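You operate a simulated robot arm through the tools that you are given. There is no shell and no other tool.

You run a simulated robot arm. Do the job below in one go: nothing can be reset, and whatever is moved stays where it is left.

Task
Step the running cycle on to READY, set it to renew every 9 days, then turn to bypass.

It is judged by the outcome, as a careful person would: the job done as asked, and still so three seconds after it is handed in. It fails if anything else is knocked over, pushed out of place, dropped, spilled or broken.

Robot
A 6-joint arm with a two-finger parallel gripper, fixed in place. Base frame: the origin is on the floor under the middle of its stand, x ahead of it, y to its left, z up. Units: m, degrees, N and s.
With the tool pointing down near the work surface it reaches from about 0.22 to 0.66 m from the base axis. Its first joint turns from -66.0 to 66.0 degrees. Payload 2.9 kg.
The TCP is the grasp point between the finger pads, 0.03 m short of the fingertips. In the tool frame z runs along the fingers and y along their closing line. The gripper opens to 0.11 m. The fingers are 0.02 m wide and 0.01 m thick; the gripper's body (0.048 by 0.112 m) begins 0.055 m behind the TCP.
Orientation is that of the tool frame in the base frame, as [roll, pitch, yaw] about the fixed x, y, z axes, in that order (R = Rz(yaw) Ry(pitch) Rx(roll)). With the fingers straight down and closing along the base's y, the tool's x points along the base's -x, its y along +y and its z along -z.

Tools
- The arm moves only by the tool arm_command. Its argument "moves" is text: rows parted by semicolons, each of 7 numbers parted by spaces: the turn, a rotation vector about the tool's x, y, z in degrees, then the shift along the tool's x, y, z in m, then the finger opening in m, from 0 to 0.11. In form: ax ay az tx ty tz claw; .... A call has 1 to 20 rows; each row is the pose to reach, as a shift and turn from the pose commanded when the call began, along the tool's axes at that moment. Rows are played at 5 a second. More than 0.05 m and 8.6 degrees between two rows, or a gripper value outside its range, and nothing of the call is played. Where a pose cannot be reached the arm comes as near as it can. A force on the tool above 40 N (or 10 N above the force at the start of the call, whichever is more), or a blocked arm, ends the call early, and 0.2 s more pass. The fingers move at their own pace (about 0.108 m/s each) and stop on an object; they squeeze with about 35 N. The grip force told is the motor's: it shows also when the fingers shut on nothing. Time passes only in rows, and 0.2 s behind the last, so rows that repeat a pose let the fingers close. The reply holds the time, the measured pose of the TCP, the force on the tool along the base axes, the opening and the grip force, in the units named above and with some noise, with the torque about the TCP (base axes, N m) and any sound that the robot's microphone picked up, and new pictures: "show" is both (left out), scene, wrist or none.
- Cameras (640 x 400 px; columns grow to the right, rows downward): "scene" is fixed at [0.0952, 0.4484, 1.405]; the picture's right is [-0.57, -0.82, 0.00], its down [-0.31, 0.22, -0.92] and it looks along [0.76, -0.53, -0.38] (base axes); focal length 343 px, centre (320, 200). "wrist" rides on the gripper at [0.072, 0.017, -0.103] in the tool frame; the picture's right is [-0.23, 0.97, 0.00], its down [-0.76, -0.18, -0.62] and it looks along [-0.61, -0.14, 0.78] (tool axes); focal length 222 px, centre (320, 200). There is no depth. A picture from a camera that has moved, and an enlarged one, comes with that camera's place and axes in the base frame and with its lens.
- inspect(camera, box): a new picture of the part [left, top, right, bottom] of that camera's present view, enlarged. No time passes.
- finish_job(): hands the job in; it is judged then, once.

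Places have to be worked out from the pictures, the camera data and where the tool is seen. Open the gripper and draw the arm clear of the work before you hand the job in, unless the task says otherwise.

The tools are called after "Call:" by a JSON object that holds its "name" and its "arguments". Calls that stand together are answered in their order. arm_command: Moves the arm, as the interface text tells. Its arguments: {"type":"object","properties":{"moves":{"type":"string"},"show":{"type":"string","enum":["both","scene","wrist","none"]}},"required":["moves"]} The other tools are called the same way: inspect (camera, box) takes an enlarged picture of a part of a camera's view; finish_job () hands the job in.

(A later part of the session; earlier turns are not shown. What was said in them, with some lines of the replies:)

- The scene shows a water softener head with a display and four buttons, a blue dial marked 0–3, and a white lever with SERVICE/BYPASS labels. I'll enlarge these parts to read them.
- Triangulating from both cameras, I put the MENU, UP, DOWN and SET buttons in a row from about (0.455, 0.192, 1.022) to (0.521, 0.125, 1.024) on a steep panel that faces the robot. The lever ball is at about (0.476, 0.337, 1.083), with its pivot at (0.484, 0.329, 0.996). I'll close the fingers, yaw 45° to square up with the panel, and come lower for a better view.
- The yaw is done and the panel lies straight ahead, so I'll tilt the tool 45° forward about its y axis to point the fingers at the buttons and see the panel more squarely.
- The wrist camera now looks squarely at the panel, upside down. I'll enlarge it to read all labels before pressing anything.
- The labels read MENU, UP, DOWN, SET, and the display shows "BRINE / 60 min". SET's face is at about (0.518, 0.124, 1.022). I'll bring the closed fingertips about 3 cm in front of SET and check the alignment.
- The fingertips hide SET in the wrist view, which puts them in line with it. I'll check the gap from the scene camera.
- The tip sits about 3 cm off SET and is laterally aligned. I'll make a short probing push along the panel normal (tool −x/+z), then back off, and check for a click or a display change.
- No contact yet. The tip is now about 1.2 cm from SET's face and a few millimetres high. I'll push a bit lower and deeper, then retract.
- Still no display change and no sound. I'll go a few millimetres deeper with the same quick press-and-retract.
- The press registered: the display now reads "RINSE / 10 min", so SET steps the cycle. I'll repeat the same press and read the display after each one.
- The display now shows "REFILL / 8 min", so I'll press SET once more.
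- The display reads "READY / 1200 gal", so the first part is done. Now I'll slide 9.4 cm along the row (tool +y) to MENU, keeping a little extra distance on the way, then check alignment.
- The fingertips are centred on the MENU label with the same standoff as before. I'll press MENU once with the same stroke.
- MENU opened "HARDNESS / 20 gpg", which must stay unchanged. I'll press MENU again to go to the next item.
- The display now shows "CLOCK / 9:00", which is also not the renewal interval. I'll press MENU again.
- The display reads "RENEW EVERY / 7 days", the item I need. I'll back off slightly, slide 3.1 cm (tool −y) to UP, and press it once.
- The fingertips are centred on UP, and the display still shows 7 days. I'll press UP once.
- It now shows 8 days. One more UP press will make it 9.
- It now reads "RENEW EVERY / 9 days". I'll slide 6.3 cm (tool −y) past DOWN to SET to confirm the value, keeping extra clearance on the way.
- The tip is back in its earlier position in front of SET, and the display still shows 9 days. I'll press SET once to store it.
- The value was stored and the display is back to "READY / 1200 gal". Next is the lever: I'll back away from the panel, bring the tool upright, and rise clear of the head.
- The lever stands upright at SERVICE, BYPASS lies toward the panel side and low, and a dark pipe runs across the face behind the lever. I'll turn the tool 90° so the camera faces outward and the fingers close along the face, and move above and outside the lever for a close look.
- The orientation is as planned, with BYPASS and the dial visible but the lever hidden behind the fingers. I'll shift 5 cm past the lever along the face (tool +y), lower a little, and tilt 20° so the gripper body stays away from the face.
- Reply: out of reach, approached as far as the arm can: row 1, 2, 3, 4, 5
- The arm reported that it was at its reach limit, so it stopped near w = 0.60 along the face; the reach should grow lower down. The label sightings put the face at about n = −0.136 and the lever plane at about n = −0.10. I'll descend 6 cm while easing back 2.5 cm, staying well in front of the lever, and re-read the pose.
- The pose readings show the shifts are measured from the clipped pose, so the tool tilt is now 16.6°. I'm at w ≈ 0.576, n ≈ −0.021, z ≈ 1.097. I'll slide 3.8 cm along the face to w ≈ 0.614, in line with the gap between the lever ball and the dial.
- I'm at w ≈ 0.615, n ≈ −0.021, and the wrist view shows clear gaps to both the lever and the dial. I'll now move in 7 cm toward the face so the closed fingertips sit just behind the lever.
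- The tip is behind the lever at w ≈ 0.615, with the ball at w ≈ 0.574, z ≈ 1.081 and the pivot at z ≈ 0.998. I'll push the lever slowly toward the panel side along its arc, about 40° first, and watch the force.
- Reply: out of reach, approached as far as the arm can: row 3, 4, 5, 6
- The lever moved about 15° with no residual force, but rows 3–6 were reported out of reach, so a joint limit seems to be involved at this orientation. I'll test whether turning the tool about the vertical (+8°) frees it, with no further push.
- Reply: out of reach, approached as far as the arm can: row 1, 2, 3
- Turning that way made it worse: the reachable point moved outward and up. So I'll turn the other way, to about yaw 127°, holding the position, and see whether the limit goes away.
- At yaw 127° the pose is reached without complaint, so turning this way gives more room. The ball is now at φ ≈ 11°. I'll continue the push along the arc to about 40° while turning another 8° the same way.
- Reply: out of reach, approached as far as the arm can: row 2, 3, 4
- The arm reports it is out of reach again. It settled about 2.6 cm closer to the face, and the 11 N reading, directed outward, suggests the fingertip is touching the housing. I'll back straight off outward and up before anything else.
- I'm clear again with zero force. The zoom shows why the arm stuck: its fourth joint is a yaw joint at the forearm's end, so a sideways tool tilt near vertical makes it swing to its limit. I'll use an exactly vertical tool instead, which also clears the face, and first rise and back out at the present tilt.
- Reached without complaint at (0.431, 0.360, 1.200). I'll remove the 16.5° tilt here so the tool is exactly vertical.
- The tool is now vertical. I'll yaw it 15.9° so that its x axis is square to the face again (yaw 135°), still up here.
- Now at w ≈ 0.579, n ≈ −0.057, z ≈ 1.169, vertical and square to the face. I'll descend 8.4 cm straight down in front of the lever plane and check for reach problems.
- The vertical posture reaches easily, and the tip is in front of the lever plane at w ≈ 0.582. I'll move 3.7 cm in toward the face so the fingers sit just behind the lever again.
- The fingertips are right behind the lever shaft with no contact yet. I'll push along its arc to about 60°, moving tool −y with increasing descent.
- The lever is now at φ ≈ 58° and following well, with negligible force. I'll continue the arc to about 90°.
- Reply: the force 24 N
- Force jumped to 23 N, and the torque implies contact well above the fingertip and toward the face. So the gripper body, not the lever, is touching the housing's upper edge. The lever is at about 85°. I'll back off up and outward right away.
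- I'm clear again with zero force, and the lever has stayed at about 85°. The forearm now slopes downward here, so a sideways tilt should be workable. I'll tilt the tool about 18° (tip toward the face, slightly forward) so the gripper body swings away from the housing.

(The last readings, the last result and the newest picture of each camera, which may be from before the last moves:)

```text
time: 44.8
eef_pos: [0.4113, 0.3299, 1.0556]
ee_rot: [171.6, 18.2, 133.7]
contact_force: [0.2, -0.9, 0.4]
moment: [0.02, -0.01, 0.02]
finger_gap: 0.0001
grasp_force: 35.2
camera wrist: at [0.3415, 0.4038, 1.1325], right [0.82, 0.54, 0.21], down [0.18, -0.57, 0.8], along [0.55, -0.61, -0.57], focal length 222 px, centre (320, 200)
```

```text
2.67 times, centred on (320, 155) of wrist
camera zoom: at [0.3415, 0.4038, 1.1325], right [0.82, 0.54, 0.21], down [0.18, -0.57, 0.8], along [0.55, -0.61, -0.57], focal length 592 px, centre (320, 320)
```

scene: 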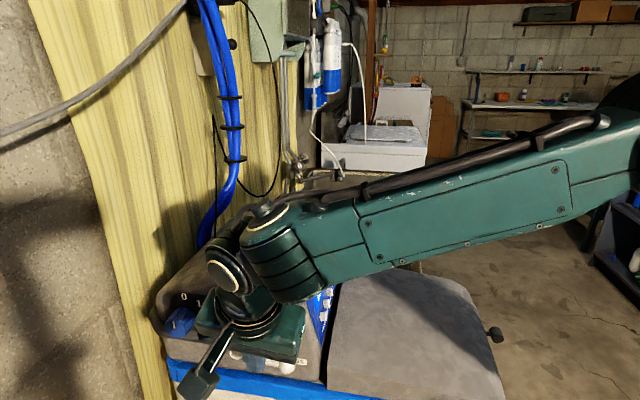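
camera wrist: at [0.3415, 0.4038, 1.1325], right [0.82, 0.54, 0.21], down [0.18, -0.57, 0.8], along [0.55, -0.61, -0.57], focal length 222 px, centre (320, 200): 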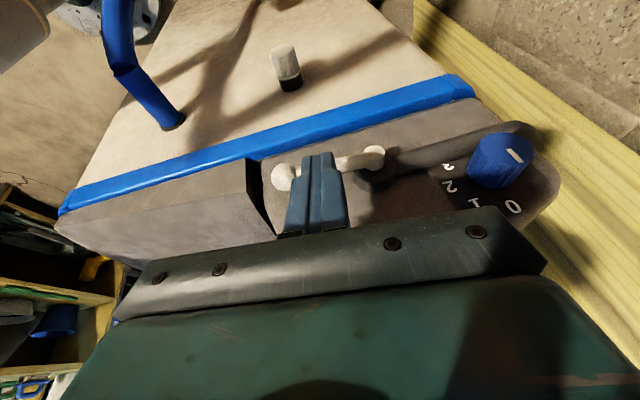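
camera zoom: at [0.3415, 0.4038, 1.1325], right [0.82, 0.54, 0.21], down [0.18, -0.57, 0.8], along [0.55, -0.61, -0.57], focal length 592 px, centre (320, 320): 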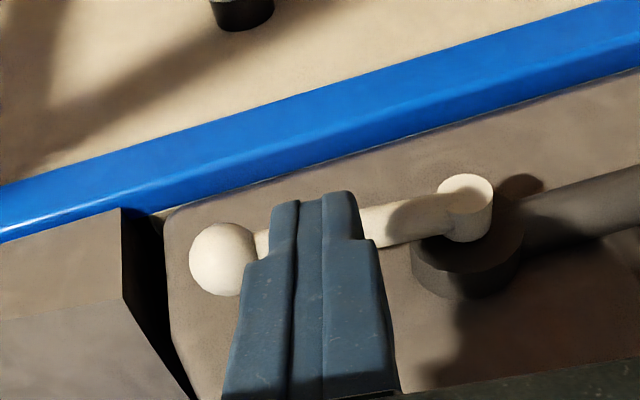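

The tilt was reached without complaint, and the gripper body is now outward of the fingers. The tip is about 1.2 cm above the lever shaft and 3 cm in front of its plane. I'll move in 3.1 cm so it sits above the shaft.

Call:
{"name": "arm_command", "arguments": {"moves": "0 0 0 -0.0147 -0.0004 0.0048 0; 0 0 0 -0.0294 -0.0007 0.0097 0; 0 0 0 -0.0294 -0.0007 0.0097 0"}}

Call:
{"name": "inspect", "arguments": {"camera": "wrist", "box": [200, 80, 440, 230]}}

Call:
{"name": "inspect", "arguments": {"camera": "scene", "box": [120, 180, 340, 380]}}

```text
time: 45.6
eef_pos: [0.4324, 0.3071, 1.0552]
ee_rot: [171.5, 18.1, 133.7]
contact_force: [0.0, -0.3, 0.1]
moment: [0.0, 0.02, 0.01]
finger_gap: 0.0
grasp_force: 35.7
camera wrist: at [0.3641, 0.3817, 1.1326], right [0.82, 0.54, 0.21], down [0.18, -0.58, 0.8], along [0.55, -0.61, -0.57], focal length 222 px, centre (320, 200)
```

scene: 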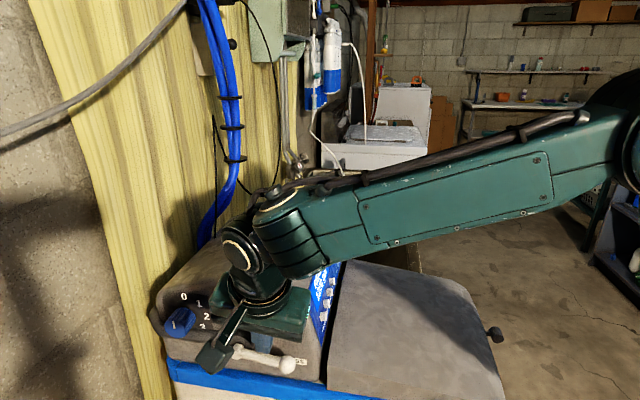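
wrist: 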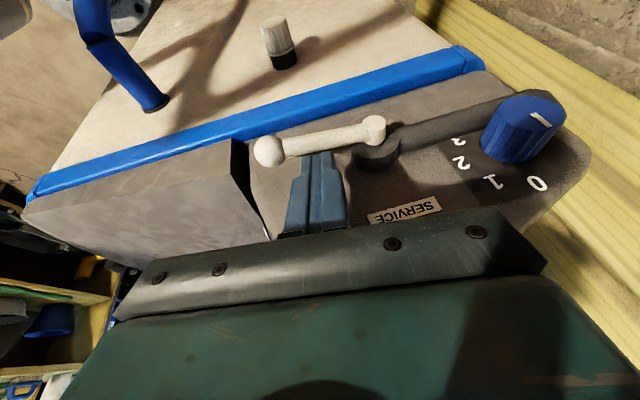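

```text
2.67 times, centred on (320, 155) of wrist
camera zoom: at [0.3641, 0.3817, 1.1326], right [0.82, 0.54, 0.21], down [0.18, -0.58, 0.8], along [0.55, -0.61, -0.57], focal length 592 px, centre (320, 320)
```

zoom: 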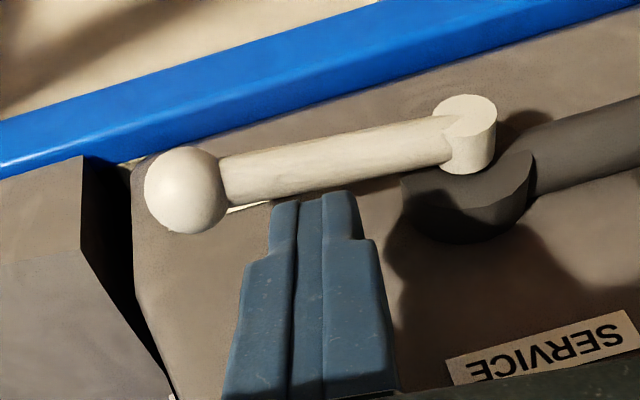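

```text
2.00 times, centred on (230, 280) of scene
camera zoom: at [0.0952, 0.4484, 1.405], right [-0.57, -0.82, 0.0], down [-0.31, 0.22, -0.92], along [0.76, -0.53, -0.38], focal length 686 px, centre (500, 40)
```

zoom: 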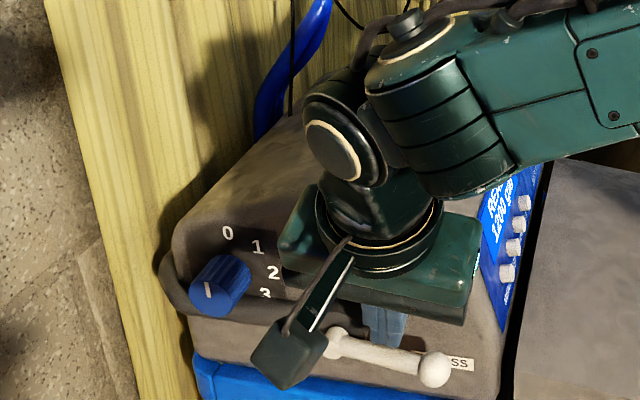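

The tip is above the shaft (tip z ≈ 1.023, shaft top ≈ 1.010) and the lever is nearly horizontal. I'll lower 1.5 cm in small steps to press it gently and see whether it moves on or is at its stop.

Call:
{"name": "arm_command", "arguments": {"moves": "0 0 0 0.0025 -0.0011 0.0075 0; 0 0 0 0.0037 -0.0017 0.0113 0; 0 0 0 0.0042 -0.0019 0.0127 0; 0 0 0 0.0047 -0.0021 0.0141 0"}}

Call:
{"name": "inspect", "arguments": {"camera": "wrist", "box": [200, 80, 440, 230]}}

Call:
{"name": "inspect", "arguments": {"camera": "scene", "box": [120, 180, 340, 380]}}

```text
time: 46.6
eef_pos: [0.4342, 0.3075, 1.0389]
ee_rot: [171.6, 18.1, 133.7]
contact_force: [0.5, -0.1, -0.9]
moment: [0.0, 0.01, -0.01]
finger_gap: 0.0
grasp_force: 35.2
camera wrist: at [0.3636, 0.3821, 1.1177], right [0.82, 0.54, 0.21], down [0.18, -0.58, 0.8], along [0.55, -0.61, -0.57], focal length 222 px, centre (320, 200)
```

scene: 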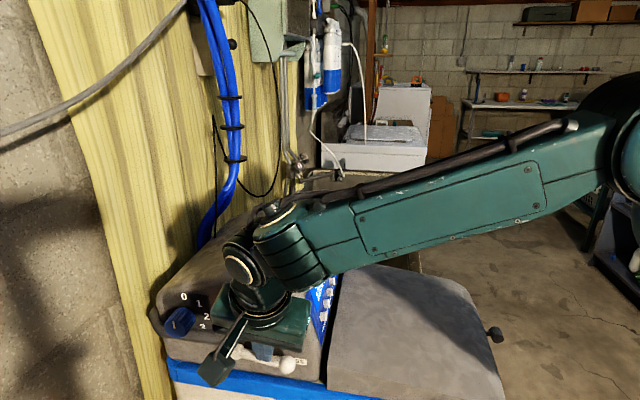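
wrist: 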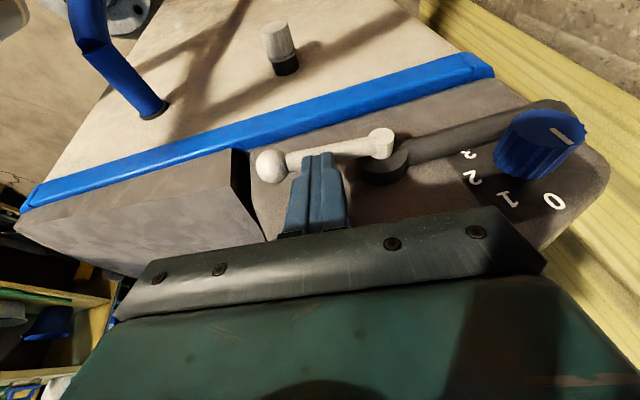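

```text
2.67 times, centred on (320, 155) of wrist
camera zoom: at [0.3636, 0.3821, 1.1177], right [0.82, 0.54, 0.21], down [0.18, -0.58, 0.8], along [0.55, -0.61, -0.57], focal length 592 px, centre (320, 320)
```

zoom: 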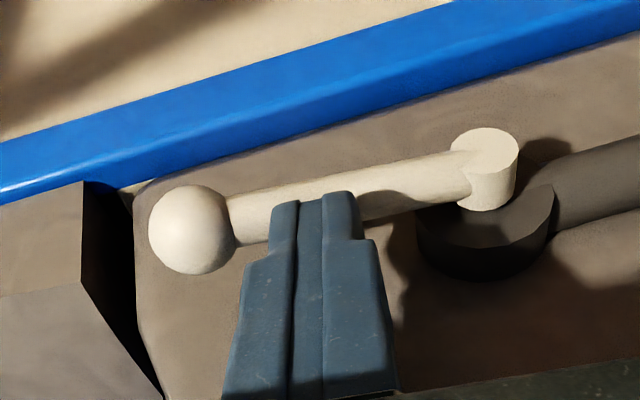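

```text
2.00 times, centred on (230, 280) of scene
camera zoom: at [0.0952, 0.4484, 1.405], right [-0.57, -0.82, 0.0], down [-0.31, 0.22, -0.92], along [0.76, -0.53, -0.38], focal length 686 px, centre (500, 40)
```

zoom: 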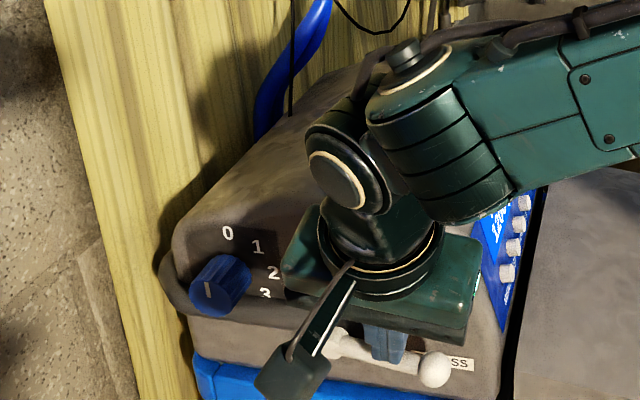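

No force yet, and the ball has not moved. I'll lower another 8 mm in small steps.

Call:
{"name": "arm_command", "arguments": {"moves": "0 0 0 0.0009 -0.0004 0.0028 0; 0 0 0 0.0016 -0.0007 0.0047 0; 0 0 0 0.0022 -0.001 0.0066 0; 0 0 0 0.0025 -0.0011 0.0075 0"}}

Call:
{"name": "inspect", "arguments": {"camera": "wrist", "box": [200, 80, 440, 230]}}

Call:
{"name": "inspect", "arguments": {"camera": "scene", "box": [120, 180, 340, 380]}}

```text
time: 47.6
eef_pos: [0.4327, 0.3063, 1.0344]
ee_rot: [171.3, 18.1, 133.5]
contact_force: [-7.7, -4.0, 26.6]
moment: [-0.39, 0.13, -0.12]
finger_gap: 0.0003
grasp_force: 34.9
camera wrist: at [0.3632, 0.3821, 1.1121], right [0.82, 0.54, 0.21], down [0.18, -0.58, 0.8], along [0.55, -0.61, -0.57], focal length 222 px, centre (320, 200)
```

scene: 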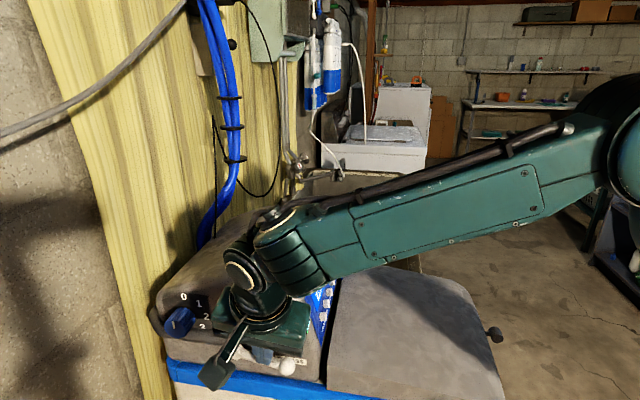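
wrist: 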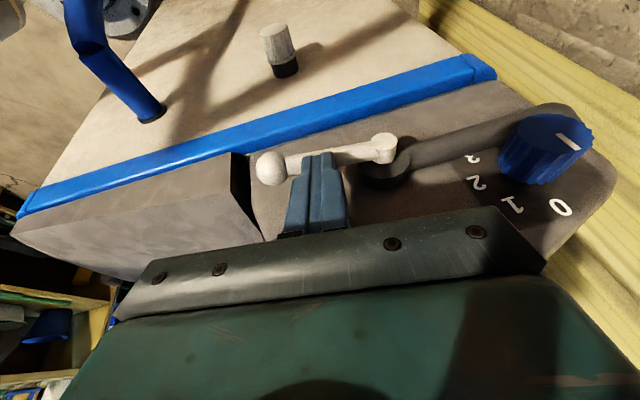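

```text
2.67 times, centred on (320, 155) of wrist
camera zoom: at [0.3632, 0.3821, 1.1121], right [0.82, 0.54, 0.21], down [0.18, -0.58, 0.8], along [0.55, -0.61, -0.57], focal length 592 px, centre (320, 320)
```

zoom: 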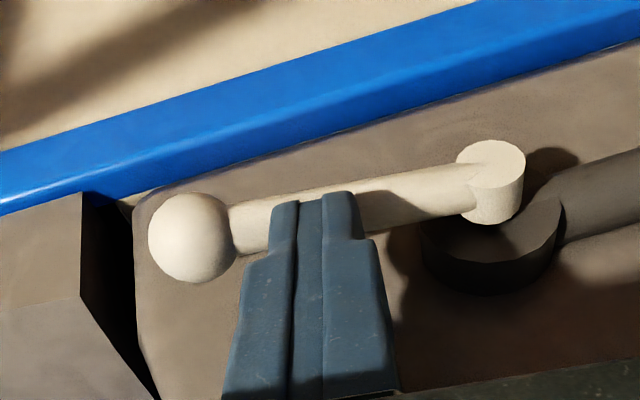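

```text
2.00 times, centred on (230, 280) of scene
camera zoom: at [0.0946, 0.448, 1.4051], right [-0.57, -0.82, 0.0], down [-0.31, 0.22, -0.92], along [0.76, -0.53, -0.38], focal length 686 px, centre (500, 40)
```

zoom: 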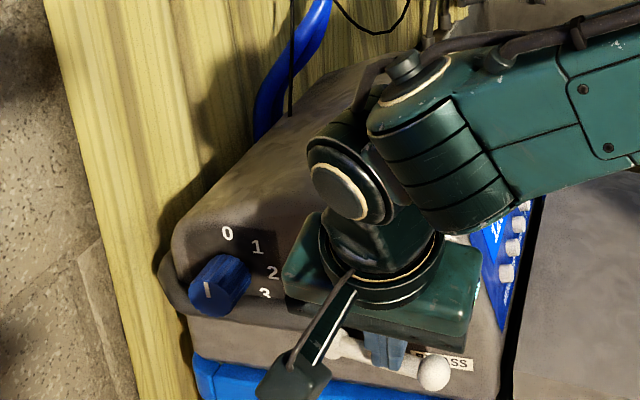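

The 27 N is now right at the fingertip's outer corner on the shaft (contact about 5.8 cm from the pivot), and both views put the lever horizontal at about 90°. It moved freely before this, so it's at its BYPASS stop. I'll lift off straight up, then move outward.

Call:
{"name": "arm_command", "arguments": {"moves": "0 0 0 -0.0024 0.001 -0.007 0; 0 0 0 -0.0055 0.0025 -0.0165 0; 0 0 0 0.0135 0.003 -0.023 0; 0 0 0 0.0335 0.0035 -0.0295 0; 0 0 0 0.0335 0.0035 -0.0295 0"}}

Call:
{"name": "inspect", "arguments": {"camera": "wrist", "box": [200, 80, 440, 230]}}

```text
time: 48.8
eef_pos: [0.4029, 0.3363, 1.0501]
ee_rot: [171.7, 18.1, 133.8]
contact_force: [0.6, -0.5, 0.2]
moment: [-0.02, -0.02, 0.01]
finger_gap: 0.0
grasp_force: 34.9
camera wrist: at [0.3346, 0.4115, 1.1266], right [0.82, 0.54, 0.2], down [0.18, -0.57, 0.8], along [0.55, -0.61, -0.57], focal length 222 px, centre (320, 200)
```

scene: 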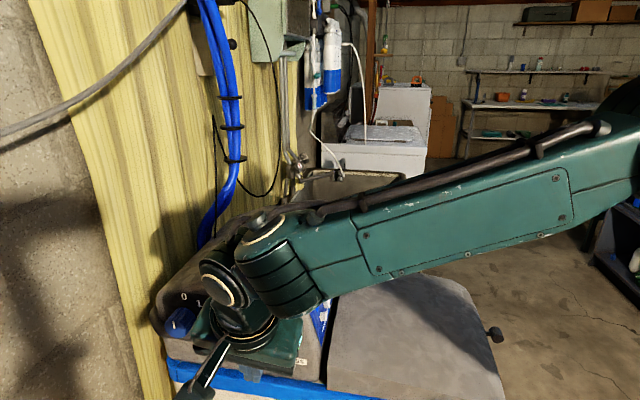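
wrist: 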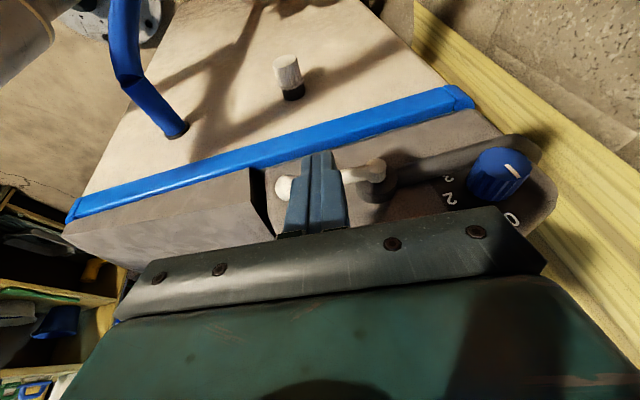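

```text
2.67 times, centred on (320, 155) of wrist
camera zoom: at [0.3346, 0.4115, 1.1266], right [0.82, 0.54, 0.2], down [0.18, -0.57, 0.8], along [0.55, -0.61, -0.57], focal length 592 px, centre (320, 320)
```

zoom: 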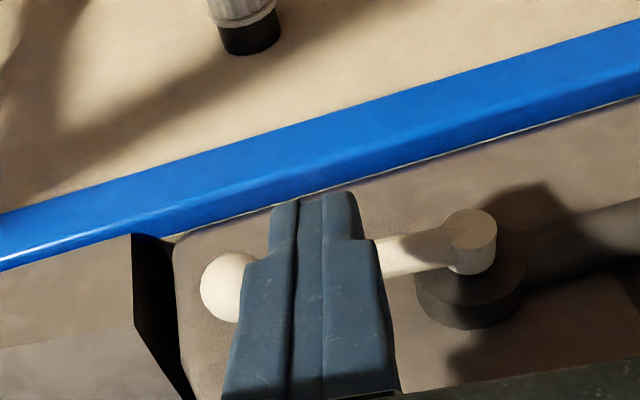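

I'm clear of the lever with zero force. I'll reverse the tilt here, the same way I came in, to get the tool vertical, then rise.

Call:
{"name": "arm_command", "arguments": {"moves": "2.7 6 0 0 0 0 0; 5.4 12 0 0 0 0 0; 8 18 0 0 0 0 0; 8 18 0 0 0 0 0", "show": "none"}}

```text
time: 49.8
eef_pos: [0.4038, 0.3372, 1.0503]
ee_rot: [179.9, 0.1, 134.9]
contact_force: [-0.1, 1.3, -0.1]
moment: [0.03, 0.0, -0.03]
finger_gap: 0.0001
grasp_force: 34.6
```

The tool is vertical again. I'll rise 17 cm and move a bit outward, then open the gripper once clear and look at the result.

Call:
{"name": "arm_command", "arguments": {"moves": "0 0 0 0 0 -0.04 0; 0 0 0 0.01 0 -0.08 0; 0 0 0 0.02 -0.02 -0.12 0; 0 0 0 0.03 -0.04 -0.16 0; 0 0 0 0.04 -0.07 -0.18 0; 0 0 0 0.04 -0.1 -0.19 0.02; 0 0 0 0.04 -0.12 -0.19 0.06; 0 0 0 0.04 -0.12 -0.19 0.06; 0 0 0 0.04 -0.12 -0.19 0.06"}}

Call:
{"name": "inspect", "arguments": {"camera": "scene", "box": [140, 260, 340, 385]}}

```text
time: 51.8
eef_pos: [0.2904, 0.2796, 1.2399]
ee_rot: [179.9, 0.2, 134.9]
contact_force: [-0.2, -0.6, -0.8]
moment: [0.02, -0.02, -0.01]
finger_gap: 0.0602
grasp_force: 0.0
camera wrist: at [0.2495, 0.3435, 1.3434], right [0.85, 0.53, 0.0], down [0.41, -0.66, 0.63], along [0.33, -0.53, -0.78], focal length 222 px, centre (320, 200)
```

scene: 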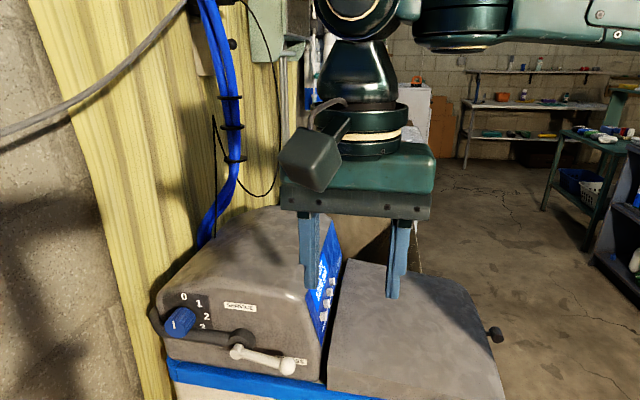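
wrist: 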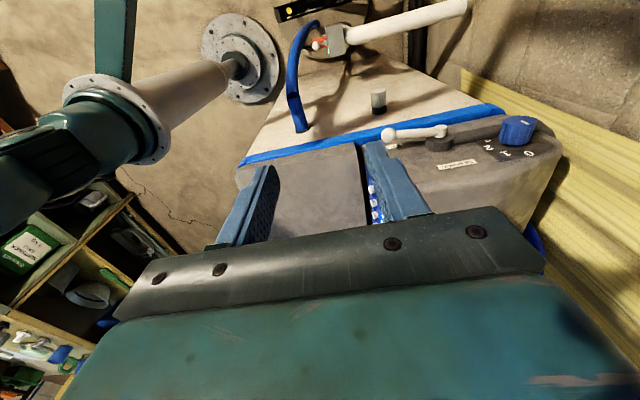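

```text
3.20 times, centred on (240, 322) of scene
camera zoom: at [0.0952, 0.4484, 1.405], right [-0.57, -0.82, 0.0], down [-0.31, 0.22, -0.92], along [0.76, -0.53, -0.38], focal length 1098 px, centre (576, -192)
```

zoom: 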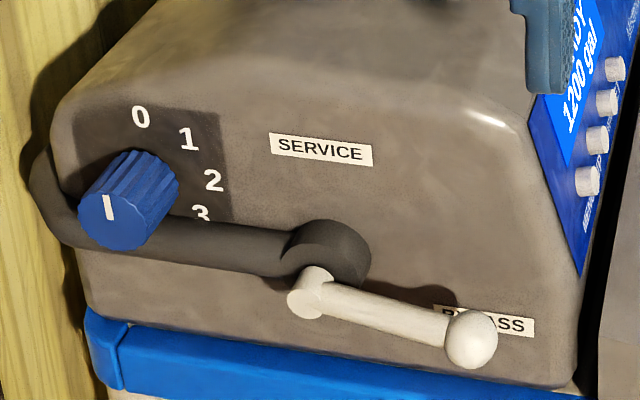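

The lever now points at BYPASS, with its ball in front of that label, and the dial is unchanged. I'll draw the arm further back and up, then check the display.

Call:
{"name": "arm_command", "arguments": {"moves": "0 0 0 0.01 -0.02 -0.02 0.08; 0 0 0 0.02 -0.04 -0.04 0.11; 0 0 0 0.03 -0.06 -0.06 0.11; 0 0 0 0.03 -0.06 -0.06 0.11"}}

Call:
{"name": "inspect", "arguments": {"camera": "scene", "box": [280, 220, 380, 340]}}

Call:
{"name": "inspect", "arguments": {"camera": "scene", "box": [140, 260, 340, 385]}}

```text
time: 52.8
eef_pos: [0.2253, 0.2592, 1.2997]
ee_rot: [179.8, 0.0, 135.0]
contact_force: [-0.2, -0.4, -0.6]
moment: [-0.03, 0.02, -0.02]
finger_gap: 0.1099
grasp_force: 0.1
camera wrist: at [0.1858, 0.3236, 1.4034], right [0.85, 0.53, 0.0], down [0.41, -0.66, 0.62], along [0.33, -0.53, -0.78], focal length 222 px, centre (320, 200)
```

scene: 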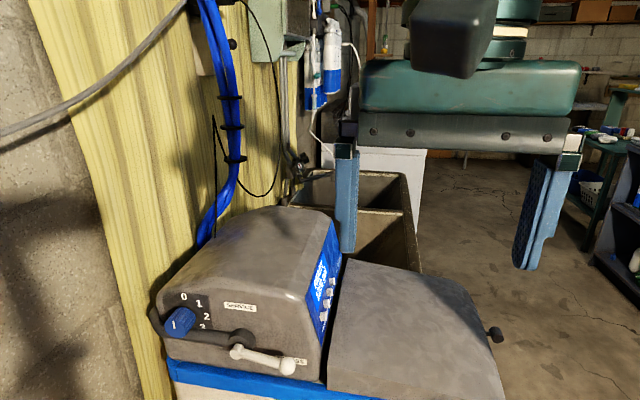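
wrist: 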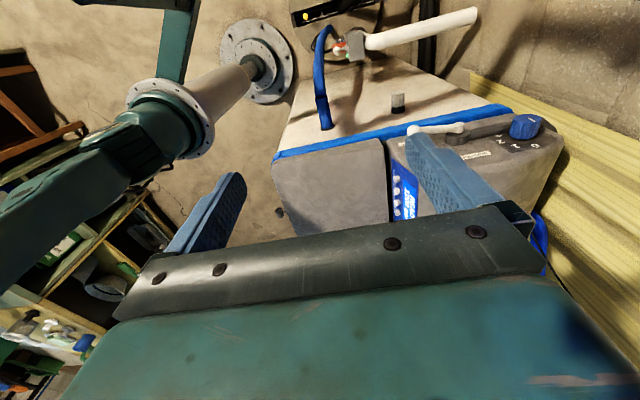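

```text
3.33 times, centred on (330, 280) of scene
camera zoom: at [0.0952, 0.4484, 1.405], right [-0.57, -0.82, 0.0], down [-0.31, 0.22, -0.92], along [0.76, -0.53, -0.38], focal length 1144 px, centre (287, -67)
```

zoom: 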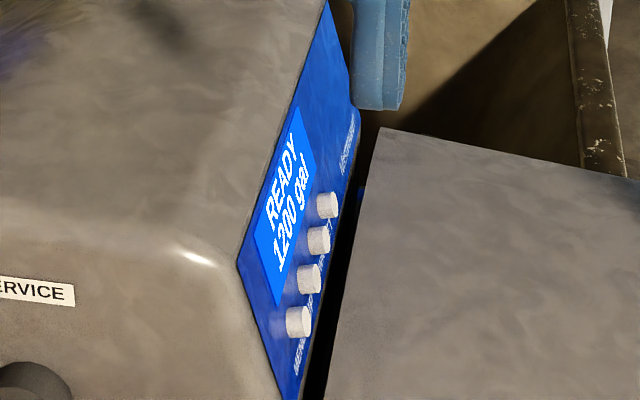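

```text
3.20 times, centred on (240, 322) of scene
camera zoom: at [0.0952, 0.4484, 1.405], right [-0.57, -0.82, 0.0], down [-0.31, 0.22, -0.92], along [0.76, -0.53, -0.38], focal length 1098 px, centre (576, -192)
```

zoom: 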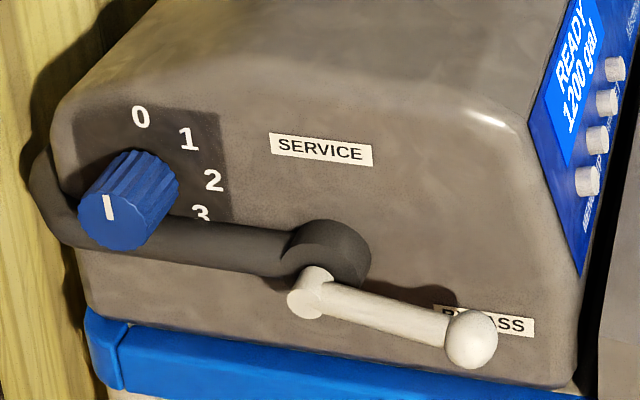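

The display reads "READY / 1200 gal", "RENEW EVERY 9 days" was stored with SET, and the lever rests against its BYPASS stop. The dial and everything else look untouched, and the gripper is open and clear, so I'm handing in the job.

Call:
{"name": "finish_job", "arguments": {}}

```text
The job is handed in.
```

The job is handed in, and the last pictures show all three parts done:

- **Cycle:** Pressing SET stepped it from BRINE through RINSE and REFILL to READY. The display now reads "READY / 1200 gal".
- **Renewal interval:** I changed "RENEW EVERY" from 7 to 9 days and confirmed with SET, which returned the display to READY. I didn't reopen the menu to check that 9 was kept. Hardness and clock were shown on the way but not changed.
- **Bypass:** The lever is turned about a quarter turn, from SERVICE to BYPASS. It took 27 N at the end without moving further, so I judged it to be at its stop, and it stayed there when I let go.

While reaching for the lever, the arm hit a joint limit and touched the softener housing. A fingertip pressed the side face at about 11 N. Later the gripper body seems to have touched the top edge while I was pushing the lever down, when the force read about 23 N. I backed off both times, and I saw no damage and nothing out of place. The dial and the grey lid look unchanged.

The gripper is open and clear of the work.
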